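You operate a simulated robot arm through the tools that you are given. There is no shell and no other tool. Be economical: measure what you need, move in short steps, check, and stop when the job is done.

The job below is to be done with a simulated robot arm. You get a single attempt, and the scene is never put back.

JOB
Take the label marked "65" from the workbench top and leave it on top of the white paper roll.
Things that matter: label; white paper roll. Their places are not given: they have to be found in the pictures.

The check looks at the end state, three seconds after you hand in, the way a careful person would. Anything else that was tipped, shoved, dropped, spilled or broken makes it a failure.

ROBOT AND FRAMES
A 7-joint arm with a two-finger parallel gripper, fixed in place. Base frame: the origin is at the foot of the arm, x ahead of it, y to its left, z up; the work surface is at about z = 860. Units: mm, degrees, N and s.
With the tool pointing down near the work surface it reaches from about 300 to 700 mm from the base axis. Its first joint turns from -66.0 to 66.0 degrees. Payload 1.57 kg.
Tool frame: the origin (TCP) lies between the finger pads and is the grasp point; the fingertips stand 30 mm ahead of it; z points along the fingers, y is the line along which they close. Largest opening 110 mm; finger width 24, thickness 12; the body of the gripper, 48 by 112 mm, starts 78 mm behind the TCP.
Orientation is that of the tool frame in the base frame, as [roll, pitch, yaw] about the fixed x, y, z axes, in that order (R = Rz(yaw) Ry(pitch) Rx(roll)). With the fingers straight down and closing along the base's y, the tool's x points along the base's -x, its y along +y and its z along -z.

CONTROLS
- The arm moves only by the tool move_arm. Its argument "targets" is a list of rows, each a list of 6 numbers: the shift along the tool's x, y, z in units of 20 mm (1.0 is 20 mm), then the turn, a rotation vector about the tool's x, y, z in units of 6 degrees (1.0 is 6 degrees). In form: [[x, y, z, ax, ay, az], ...]. A call has 1 to 10 rows; each row shifts and turns the commanded pose from where the row before left it, along the tool's axes as they then stand. "jaw" is the gripper command, from -1 (shut) to 1 (fully open), values between in proportion, set as the call begins (left out, the last holds). A call with a number of a shift or a turn outside -1 to 1 is refused whole. Each row takes 0.2 s and may step no farther than 50 mm and 8.6 degrees from the row before; otherwise, or with a gripper value out of range, the whole call is refused. Where a pose cannot be reached the arm comes as near as it can. A force on the tool above 40 N (or 10 N above the force at the start of the call, whichever is more), or a blocked arm, ends the call early, and 0.2 s more pass. Each finger travels about 108 mm/s and halts on what it meets, pressing with about 31 N; the grip force reading is that of the motor and also rises with nothing between the fingers. The clock runs only during rows and for 0.2 s after the last one: add rows that do not move to give the fingers time. It gives the time, the measured TCP pose, the force on the tool (base axes), the opening and the grip force at its end, in the units of the frame above (readings bear some noise).
- Cameras (640 x 400 px; columns grow to the right, rows downward): "scene" is fixed at [152.4, -381.5, 1405.9]; the picture's right is [0.89, -0.46, 0.00], its down [-0.25, -0.47, -0.85] and it looks along [0.39, 0.75, -0.53] (base axes); focal length 332 px, centre (320, 200). "wrist" rides on the gripper at [-36, 0, -80] in the tool frame; the picture's right is [0.00, -1.00, 0.00], its down [0.97, 0.00, -0.24] and it looks along [0.24, 0.00, 0.97] (tool axes); focal length 218 px, centre (320, 200).
- grab_frame(camera): a new picture of that camera. It takes no simulated time.
- point_at(camera, pixels): for up to 12 pixels [column, row] of the newest picture of that camera ("zoom" is the newest enlarged one), the place [x, y, z] in the base frame of the surface seen there, good to about 3 mm. It takes no simulated time.
- close_up(camera, box): a new picture of the part [left, top, right, bottom] of that camera's present view, enlarged. It takes no simulated time.
- hand_in(): hands the job in; it is judged then, once.

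Go step by step. Measure first, check grasps and placings, and put right what went wrong. The budget is 60 turns and 30 pictures, counting those below and the enlarged ones. Unless the task says otherwise, let go and move clear before handing in, and close with one line.

The tools are called by a JSON object that holds its "op" and its "data". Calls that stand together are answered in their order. move_arm: Moves the arm, as the interface text tells. Its arguments: {"type":"object","properties":{"targets":{"type":"array","items":{"type":"array","items":{"type":"number"}}},"jaw":{"type":"number"}},"required":["targets"]} The other tools are called the same way: grab_frame (camera) takes a picture; point_at (camera, pixels) gives the place of the surface under pixels of a picture; close_up (camera, box) takes an enlarged picture of a part of a camera's view; hand_in () hands the job in.

At the start:

```text
clock: 0.0
tool_pos: [355.2, 234.9, 1150.2]
orientation: [180.0, 0.0, -179.9]
contact_force: [0.5, 1.0, -0.1]
grip_width: 109.9
finger_force: 0.1
```

scene: 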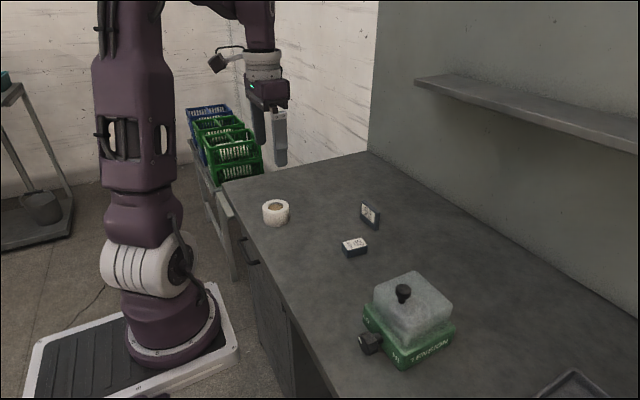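
wrist: 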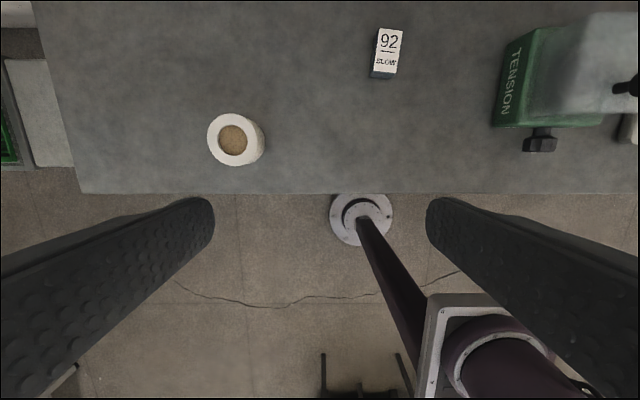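

The wrist picture shows a tag reading "92" at (388,50) and the roll at (235,140). A second tag stands at scene (370,215), so I'll enlarge both tags and the roll.

{"op": "close_up", "data": {"camera": "scene", "box": [330, 190, 410, 265]}}

{"op": "point_at", "data": {"camera": "scene", "pixels": [[370, 215], [365, 204], [379, 209], [362, 219], [376, 228], [354, 243], [275, 204], [275, 218], [264, 208], [288, 206], [276, 199], [276, 210]]}}

{"op": "close_up", "data": {"camera": "scene", "box": [250, 185, 310, 235]}}

{"op": "point_at", "data": {"camera": "wrist", "pixels": [[232, 139], [210, 140], [254, 140], [232, 118], [232, 162], [388, 50], [378, 30], [402, 30], [375, 72], [397, 72], [300, 100], [246, 118]]}}

```text
5.33 times, centred on (370, 228) of scene
```

zoom: 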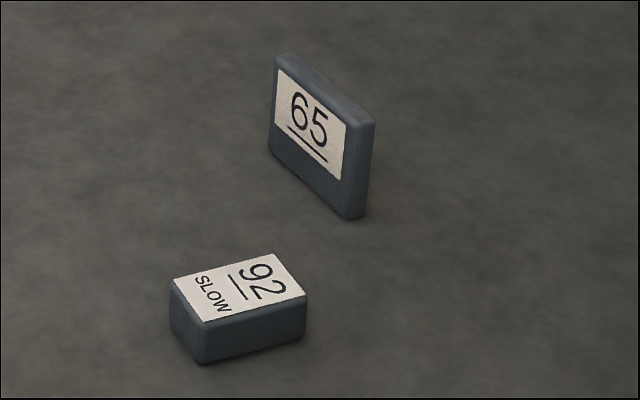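

```text
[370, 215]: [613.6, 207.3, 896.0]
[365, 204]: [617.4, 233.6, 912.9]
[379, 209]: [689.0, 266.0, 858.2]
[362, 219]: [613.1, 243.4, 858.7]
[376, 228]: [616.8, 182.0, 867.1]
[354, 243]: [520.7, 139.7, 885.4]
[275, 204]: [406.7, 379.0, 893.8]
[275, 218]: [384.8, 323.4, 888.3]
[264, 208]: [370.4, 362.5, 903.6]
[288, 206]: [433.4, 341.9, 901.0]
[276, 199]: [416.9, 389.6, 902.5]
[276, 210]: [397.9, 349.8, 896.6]
```

```text
8.00 times, centred on (280, 210) of scene
```

zoom: 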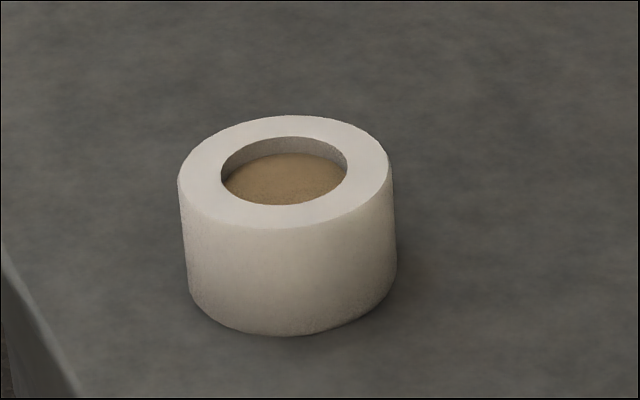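

```text
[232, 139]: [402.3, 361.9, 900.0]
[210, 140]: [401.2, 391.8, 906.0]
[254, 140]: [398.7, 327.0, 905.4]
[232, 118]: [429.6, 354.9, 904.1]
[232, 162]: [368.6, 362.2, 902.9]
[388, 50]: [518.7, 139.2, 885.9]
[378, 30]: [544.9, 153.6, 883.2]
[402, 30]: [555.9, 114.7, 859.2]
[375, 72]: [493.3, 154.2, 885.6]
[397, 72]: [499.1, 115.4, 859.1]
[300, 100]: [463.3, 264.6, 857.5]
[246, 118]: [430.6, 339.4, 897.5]
```

The "65" tag is standing on edge near (615, 212), with its face toward −x. The roll's top ring is near (401, 360, 905). I'll move over the tag with the jaws pointing down, then turn to close along x.

{"op": "move_arm", "data": {"targets": [[-1, -0.1, 0.2, 0, 0, 0], [-1, -0.1, 0.2, 0, 0, 0], [-1, -0.1, 0.2, 0, 0, 0], [-1, -0.1, 0.2, 0, 0, 0], [-1, -0.1, 0.2, 0, 0, 0], [-1, -0.1, 0.2, 0, 0, 0], [-1, -0.1, 0.2, 0, 0, 0], [-1, -0.1, 0.2, 0, 0, 0], [-1, -0.1, 0.2, 0, 0, 0], [-1, -0.1, 0.2, 0, 0, 0]]}}

{"op": "move_arm", "data": {"targets": [[-1, 0, 0, 0, 0, -1], [0, 0, 0, 0, 0, -1], [0, 0, 0, 0, 0, -1], [0, 0, 0, 0, 0, -1], [0, 0, 0, 0, 0, -1], [0, 0, 0, 0, 0, -1], [0, 0, 0, 0, 0, -1], [0, 0, 0, 0, 0, -1], [0, 0, 0, 0, 0, -1], [0, 0, 0, 0, 0, -1]]}}

{"op": "move_arm", "data": {"targets": [[0, 0, 0, 0, 0, -1], [0, 0, 0, 0, 0, -1], [0, 0, 0, 0, 0, -1], [0, 0, 0, 0, 0, -1], [0, 0, 0, 0, 0, -1], [0, 0, 0, 0, 0, 0]]}}

{"op": "grab_frame", "data": {"camera": "wrist"}}

```text
clock: 2.2
tool_pos: [556.4, 214.1, 1109.4]
orientation: [-180.0, 0.0, 179.9]
contact_force: [0.5, -0.7, -0.1]
grip_width: 110.2
finger_force: 0.1
```

```text
clock: 4.4
tool_pos: [577.2, 214.2, 1110.2]
orientation: [-179.9, 0.0, -119.9]
contact_force: [0.9, -0.3, -0.1]
grip_width: 110.1
finger_force: 0.1
```

```text
clock: 5.8
tool_pos: [575.1, 213.5, 1110.4]
orientation: [180.0, -0.1, -89.9]
contact_force: [0.1, -0.2, -0.1]
grip_width: 110.0
finger_force: 0.1
```

```text
25 pictures are left
```

wrist: 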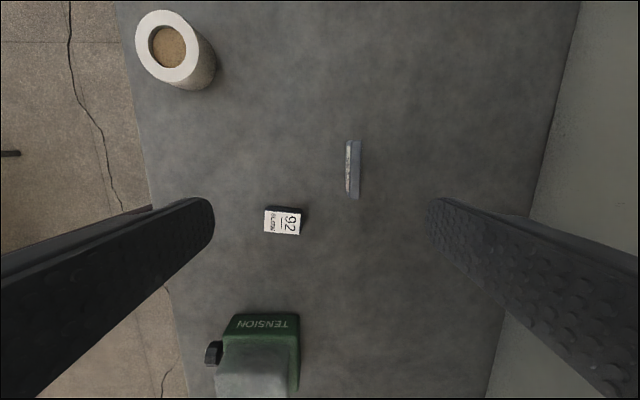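

The tag is edge-on at (354,168) in the wrist view and lies almost straight along the picture's rows. I'll enlarge it and measure its top edge.

{"op": "close_up", "data": {"camera": "wrist", "box": [306, 139, 402, 199]}}

```text
6.67 times, centred on (354, 169) of wrist
```

zoom: 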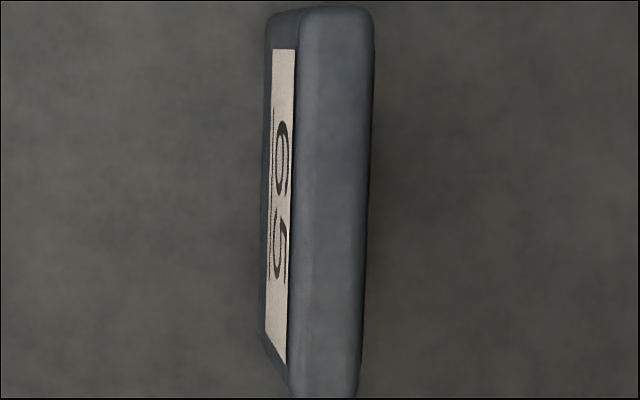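

{"op": "point_at", "data": {"camera": "zoom", "pixels": [[305, 30], [368, 30], [336, 30], [300, 200], [362, 200], [333, 200], [295, 370], [352, 370], [325, 385], [335, 12], [280, 200], [450, 200]]}}

{"op": "point_at", "data": {"camera": "wrist", "pixels": [[170, 45], [141, 45], [194, 45], [165, 13], [172, 80], [205, 60], [150, 70], [192, 22]]}}

```text
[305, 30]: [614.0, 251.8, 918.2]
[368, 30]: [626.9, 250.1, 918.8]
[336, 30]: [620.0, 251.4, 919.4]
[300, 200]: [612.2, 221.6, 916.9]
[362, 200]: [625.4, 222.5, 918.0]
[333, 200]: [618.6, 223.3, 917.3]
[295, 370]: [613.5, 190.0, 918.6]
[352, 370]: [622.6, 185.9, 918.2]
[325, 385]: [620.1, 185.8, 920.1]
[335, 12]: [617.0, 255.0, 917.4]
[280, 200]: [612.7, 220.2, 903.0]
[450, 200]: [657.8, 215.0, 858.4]
```

```text
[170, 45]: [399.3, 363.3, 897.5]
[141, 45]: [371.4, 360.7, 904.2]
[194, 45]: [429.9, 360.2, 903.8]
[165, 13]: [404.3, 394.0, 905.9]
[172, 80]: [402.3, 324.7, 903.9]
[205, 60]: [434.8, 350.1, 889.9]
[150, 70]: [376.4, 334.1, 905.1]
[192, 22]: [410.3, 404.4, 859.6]
```

The tag's top spans x 612–627 and y 184–256 at z 918, so its centre is about (619, 220). The roll's ring is centred at (401, 360), top z 905, with an outer radius of about 34. I'll line up above the tag with the jaws at about 60 mm.

{"op": "move_arm", "data": {"jaw": 0.1, "targets": [[-0.33, -0.8, 0.5, 0, 0, 0.25], [0, -0.7, 1, 0, 0, 0], [0, -0.7, 1, 0, 0, 0], [0, 0, 1, 0, 0, 0], [0, 0, 1, 0, 0, 0], [0, 0, 0.5, 0, 0, 0], [0, 0, 0, 0, 0, 0]]}}

{"op": "grab_frame", "data": {"camera": "wrist"}}

```text
clock: 7.4
tool_pos: [619.5, 218.0, 1010.1]
orientation: [-180.0, 0.0, -91.5]
contact_force: [-0.1, 0.2, 0.0]
grip_width: 60.7
finger_force: 0.0
```

```text
23 pictures are left
```

wrist: 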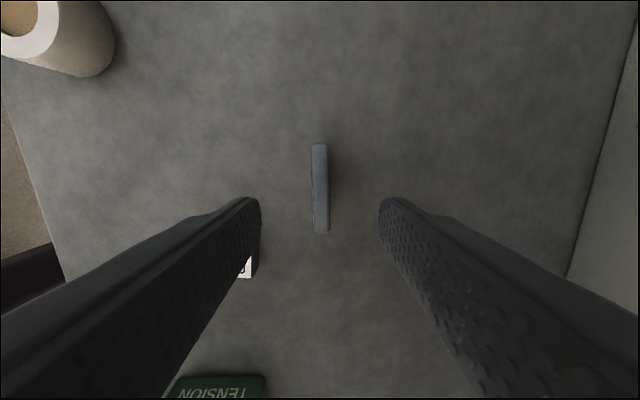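

The tag is centred between the fingers at column 320. I'll descend to TCP z ≈ 902.

{"op": "move_arm", "data": {"targets": [[-0.1, 0, 1, 0, 0, 0], [0, 0, 1, 0, 0, 0], [0, 0, 1, 0, 0, 0], [0, 0, 1, 0, 0, 0], [0, 0, 0.8, 0, 0, 0], [0, 0, 0.6, 0, 0, 0], [0, 0, 0, 0, 0, 0]]}}

{"op": "move_arm", "data": {"jaw": -1, "targets": [[0, 0, 0, 0, 0, 0], [0, 0, 0, 0, 0, 0], [0, 0, 0, 0, 0, 0]]}}

{"op": "grab_frame", "data": {"camera": "scene"}}

```text
clock: 9.0
tool_pos: [620.0, 221.0, 901.7]
orientation: [-180.0, 0.0, -91.6]
contact_force: [0.0, -0.6, -0.7]
grip_width: 60.7
finger_force: 0.1
```

```text
clock: 9.8
tool_pos: [620.3, 222.6, 902.0]
orientation: [180.0, 0.0, -91.6]
contact_force: [-0.4, 0.1, 0.5]
grip_width: 13.0
finger_force: 30.1
```

```text
22 pictures are left
```

scene: 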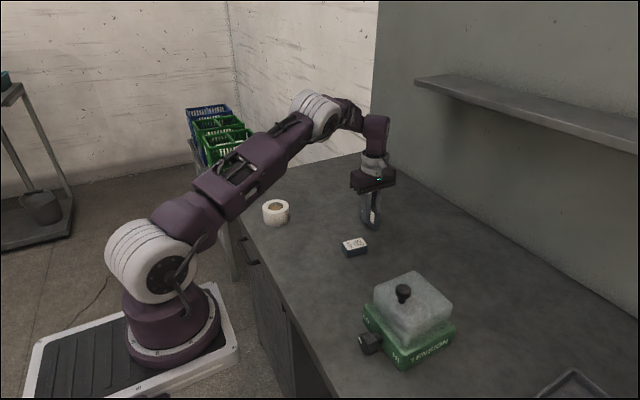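

The jaws stopped at 13.0 mm on the tag with about 30 N, so it is held. I'll lift straight up, then carry it toward the roll.

{"op": "move_arm", "data": {"targets": [[0, 0, -0.5, 0, 0, 0], [0, 0, -1, 0, 0, 0], [0, 0, -1, 0, 0, 0], [0, 0, -1, 0, 0, 0], [0, 0, -1, 0, 0, 0], [0, 0, -1, 0, 0, 0], [0, 0, 0, 0, 0, 0]]}}

{"op": "move_arm", "data": {"targets": [[-0.6, 1, 0, 0, 0, 0], [-0.6, 1, 0, 0, 0, 0], [-0.6, 1, 0, 0, 0, 0], [-0.6, 1, 0, 0, 0, 0], [-0.6, 1, 0, 0, 0, 0], [-0.6, 1, 0, 0, 0, 0], [-0.6, 1, 0, 0, 0, 0], [-0.6, 1, 0, 0, 0, 0], [-0.6, 1, 0, 0, 0, 0], [-0.6, 1, 0, 0, 0, 0]]}}

{"op": "move_arm", "data": {"targets": [[-0.6, 0.9, 0, 0, 0, 0], [0, 0.2, 0, 0, 0, 0], [0, 0, 0, 0, 0, 0]]}}

{"op": "grab_frame", "data": {"camera": "wrist"}}

{"op": "close_up", "data": {"camera": "scene", "box": [220, 130, 348, 230]}}

```text
clock: 11.4
tool_pos: [620.1, 221.6, 1013.0]
orientation: [180.0, 0.0, -91.5]
contact_force: [-0.4, -1.2, -0.9]
grip_width: 13.3
finger_force: 30.4
```

```text
clock: 13.6
tool_pos: [422.5, 346.1, 1011.2]
orientation: [-180.0, 0.0, -91.5]
contact_force: [0.0, 0.4, 0.2]
grip_width: 13.0
finger_force: 30.0
```

```text
clock: 14.4
tool_pos: [400.7, 360.4, 1013.1]
orientation: [-180.0, 0.0, -91.5]
contact_force: [-0.1, 0.9, -0.9]
grip_width: 13.6
finger_force: 29.3
```

```text
21 pictures are left
```

wrist: 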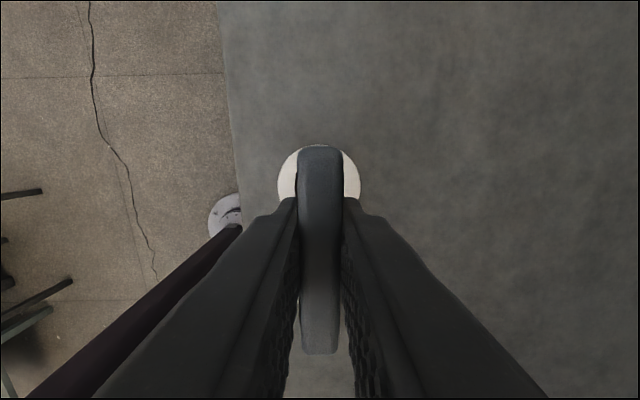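

```text
4.00 times, centred on (284, 180) of scene
```

zoom: 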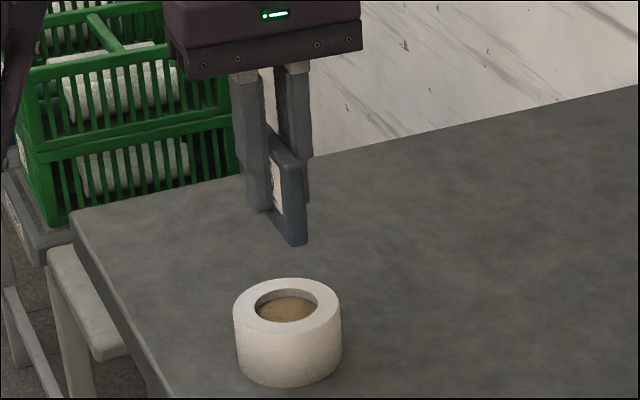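

The tag is held upright over the roll. I'll check its ends (320,150) and (320,350) and the roll before lowering.

{"op": "point_at", "data": {"camera": "wrist", "pixels": [[320, 151], [320, 350], [302, 160], [338, 160], [304, 340], [336, 340], [282, 180], [357, 180], [319, 146]]}}

{"op": "point_at", "data": {"camera": "zoom", "pixels": [[238, 305], [336, 300], [285, 281], [285, 326], [297, 240], [275, 215], [285, 205]]}}

```text
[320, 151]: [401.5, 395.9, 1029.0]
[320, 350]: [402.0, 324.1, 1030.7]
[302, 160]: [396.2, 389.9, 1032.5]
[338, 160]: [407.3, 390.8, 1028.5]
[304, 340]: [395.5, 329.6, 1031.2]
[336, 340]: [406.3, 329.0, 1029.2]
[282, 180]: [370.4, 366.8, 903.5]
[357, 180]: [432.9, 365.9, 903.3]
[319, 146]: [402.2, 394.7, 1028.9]
```

```text
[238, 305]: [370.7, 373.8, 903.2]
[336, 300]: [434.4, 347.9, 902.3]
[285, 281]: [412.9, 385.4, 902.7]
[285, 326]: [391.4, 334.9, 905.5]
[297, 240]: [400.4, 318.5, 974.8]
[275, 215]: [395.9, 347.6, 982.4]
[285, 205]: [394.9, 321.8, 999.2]
```

The tag is centred at (401.5, 360) over the roll centre, with about 65 mm of gap. I'll lower 60 mm, then go in fine steps.

{"op": "move_arm", "data": {"targets": [[0, 0, 0.8, 0, 0, 0], [0, 0, 0.8, 0, 0, 0], [0, 0, 0.7, 0, 0, 0], [0, 0, 0.5, 0, 0, 0], [0, 0, 0.2, 0, 0, 0], [0, 0, 0, 0, 0, 0]]}}

{"op": "close_up", "data": {"camera": "scene", "box": [236, 160, 316, 235]}}

```text
clock: 15.8
tool_pos: [402.4, 359.8, 952.0]
orientation: [-180.0, 0.0, -91.5]
contact_force: [-0.3, 0.1, -0.1]
grip_width: 13.2
finger_force: 29.8
```

```text
5.33 times, centred on (276, 198) of scene
```

zoom: 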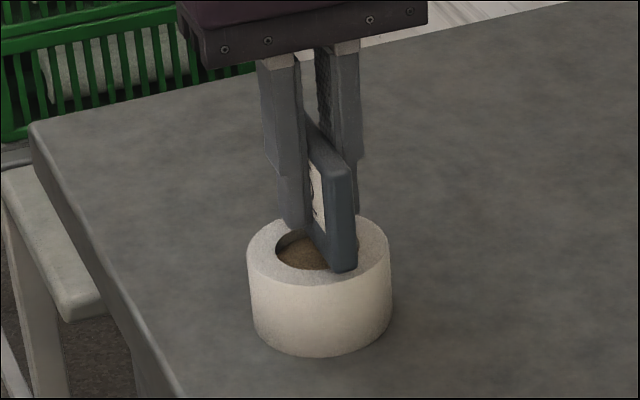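

There's no contact yet at TCP z 952, with a few millimetres left. I'll lower in 1–2 mm steps and watch the force.

{"op": "move_arm", "data": {"targets": [[0, 0, 0.1, 0, 0, 0], [0, 0, 0.05, 0, 0, 0], [0, 0, 0, 0, 0, 0]]}}

{"op": "move_arm", "data": {"targets": [[0, 0, 0.05, 0, 0, 0], [0, 0, 0, 0, 0, 0]]}}

```text
clock: 16.6
tool_pos: [402.1, 358.7, 949.0]
orientation: [-179.9, -0.1, -91.4]
contact_force: [0.6, -0.6, -0.4]
grip_width: 13.3
finger_force: 30.4
```

```text
clock: 17.2
tool_pos: [402.4, 360.3, 947.3]
orientation: [-180.0, 0.0, -91.6]
contact_force: [0.3, 0.4, -0.6]
grip_width: 13.0
finger_force: 29.9
```

There's still no contact force at z ≈ 947.5, so I'll continue in 1 mm steps.

{"op": "move_arm", "data": {"targets": [[0, 0, 0.05, 0, 0, 0], [0, 0, 0, 0, 0, 0]]}}

{"op": "close_up", "data": {"camera": "scene", "box": [252, 180, 308, 225]}}

```text
clock: 17.8
tool_pos: [401.3, 358.6, 947.0]
orientation: [180.0, 0.0, -91.5]
contact_force: [0.1, -1.3, 8.4]
grip_width: 13.2
finger_force: 29.9
```

```text
8.89 times, centred on (280, 202) of scene
```

zoom: 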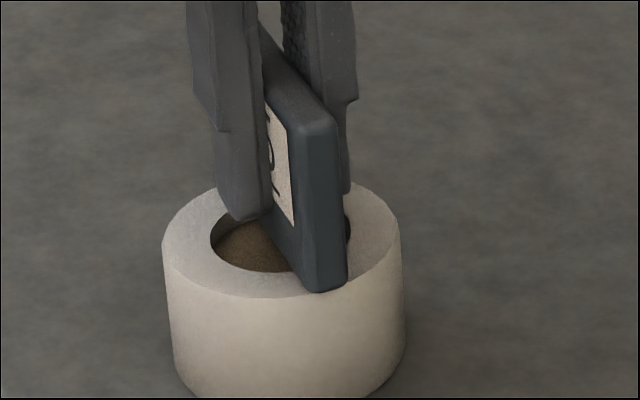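

Contact reads 8.4 N and the tag is seated across the ring. I'll open to a moderate gap, then check.

{"op": "move_arm", "data": {"jaw": -0.4, "targets": [[0, 0, 0, 0, 0, 0], [0, 0, 0, 0, 0, 0], [0, 0, 0, 0, 0, 0]]}}

{"op": "close_up", "data": {"camera": "scene", "box": [252, 180, 308, 225]}}

{"op": "grab_frame", "data": {"camera": "wrist"}}

```text
clock: 18.6
tool_pos: [402.4, 360.2, 944.9]
orientation: [-179.8, 0.0, -91.6]
contact_force: [-0.3, 0.4, 0.4]
grip_width: 32.9
finger_force: 0.1
```

```text
8.89 times, centred on (280, 202) of scene
```

zoom: 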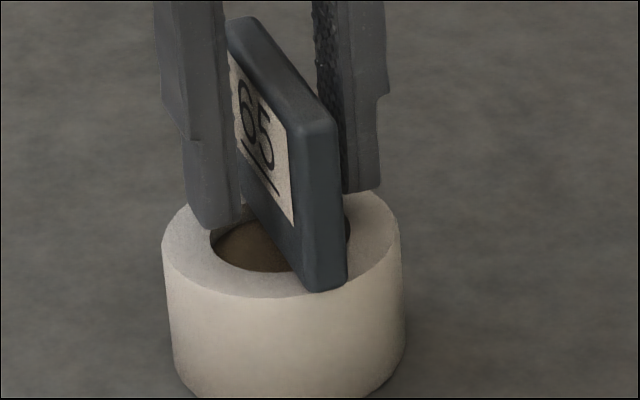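

```text
16 pictures are left
```

wrist: 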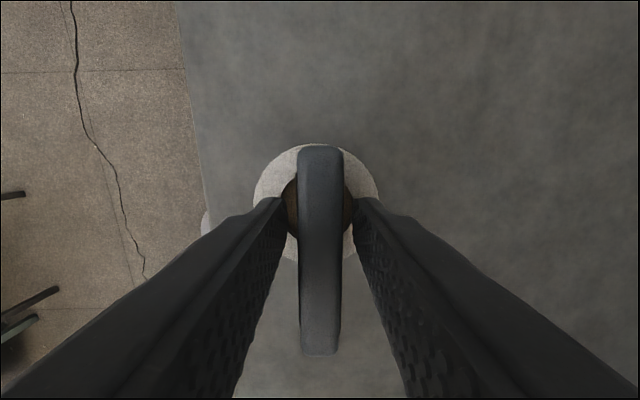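

The tag stands free on the ring, upright and centred. I'll retreat straight up and look again.

{"op": "move_arm", "data": {"targets": [[0, 0, -0.3, 0, 0, 0], [0, 0, -0.6, 0, 0, 0], [0, 0, -1, 0, 0, 0], [0, 0, -1, 0, 0, 0], [0, 0, -1, 0, 0, 0], [0, 0, -1, 0, 0, 0], [0, 0, -1, 0, 0, 0], [0, 0, -1, 0, 0, 0], [0, 0, 0, 0, 0, 0], [0, 0, 0, 0, 0, 0]]}}

{"op": "grab_frame", "data": {"camera": "scene"}}

{"op": "close_up", "data": {"camera": "scene", "box": [252, 180, 308, 225]}}

```text
clock: 20.8
tool_pos: [401.8, 358.5, 1083.3]
orientation: [-180.0, 0.0, -91.5]
contact_force: [0.6, 0.3, 0.4]
grip_width: 32.8
finger_force: 0.1
```

```text
15 pictures are left
```

scene: 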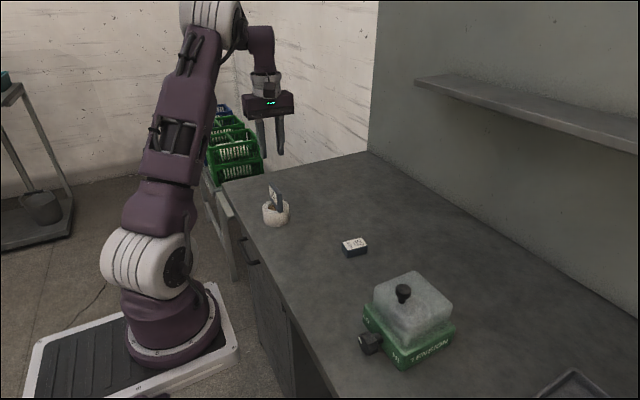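

```text
8.89 times, centred on (280, 202) of scene
```

zoom: 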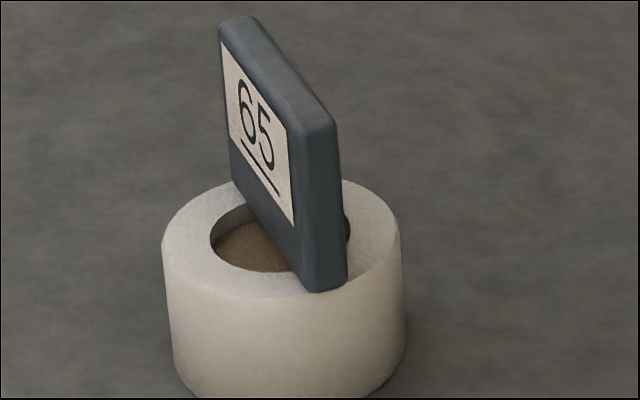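

The "65" tag stands steady on the roll with the gripper clear above it, and nothing else has moved, so I'm handing in.

{"op": "hand_in", "data": {}}

```text
The job is handed in.
```

The label marked "65" is standing upright on top of the white paper roll, the gripper is clear, and nothing else in the last picture had moved.
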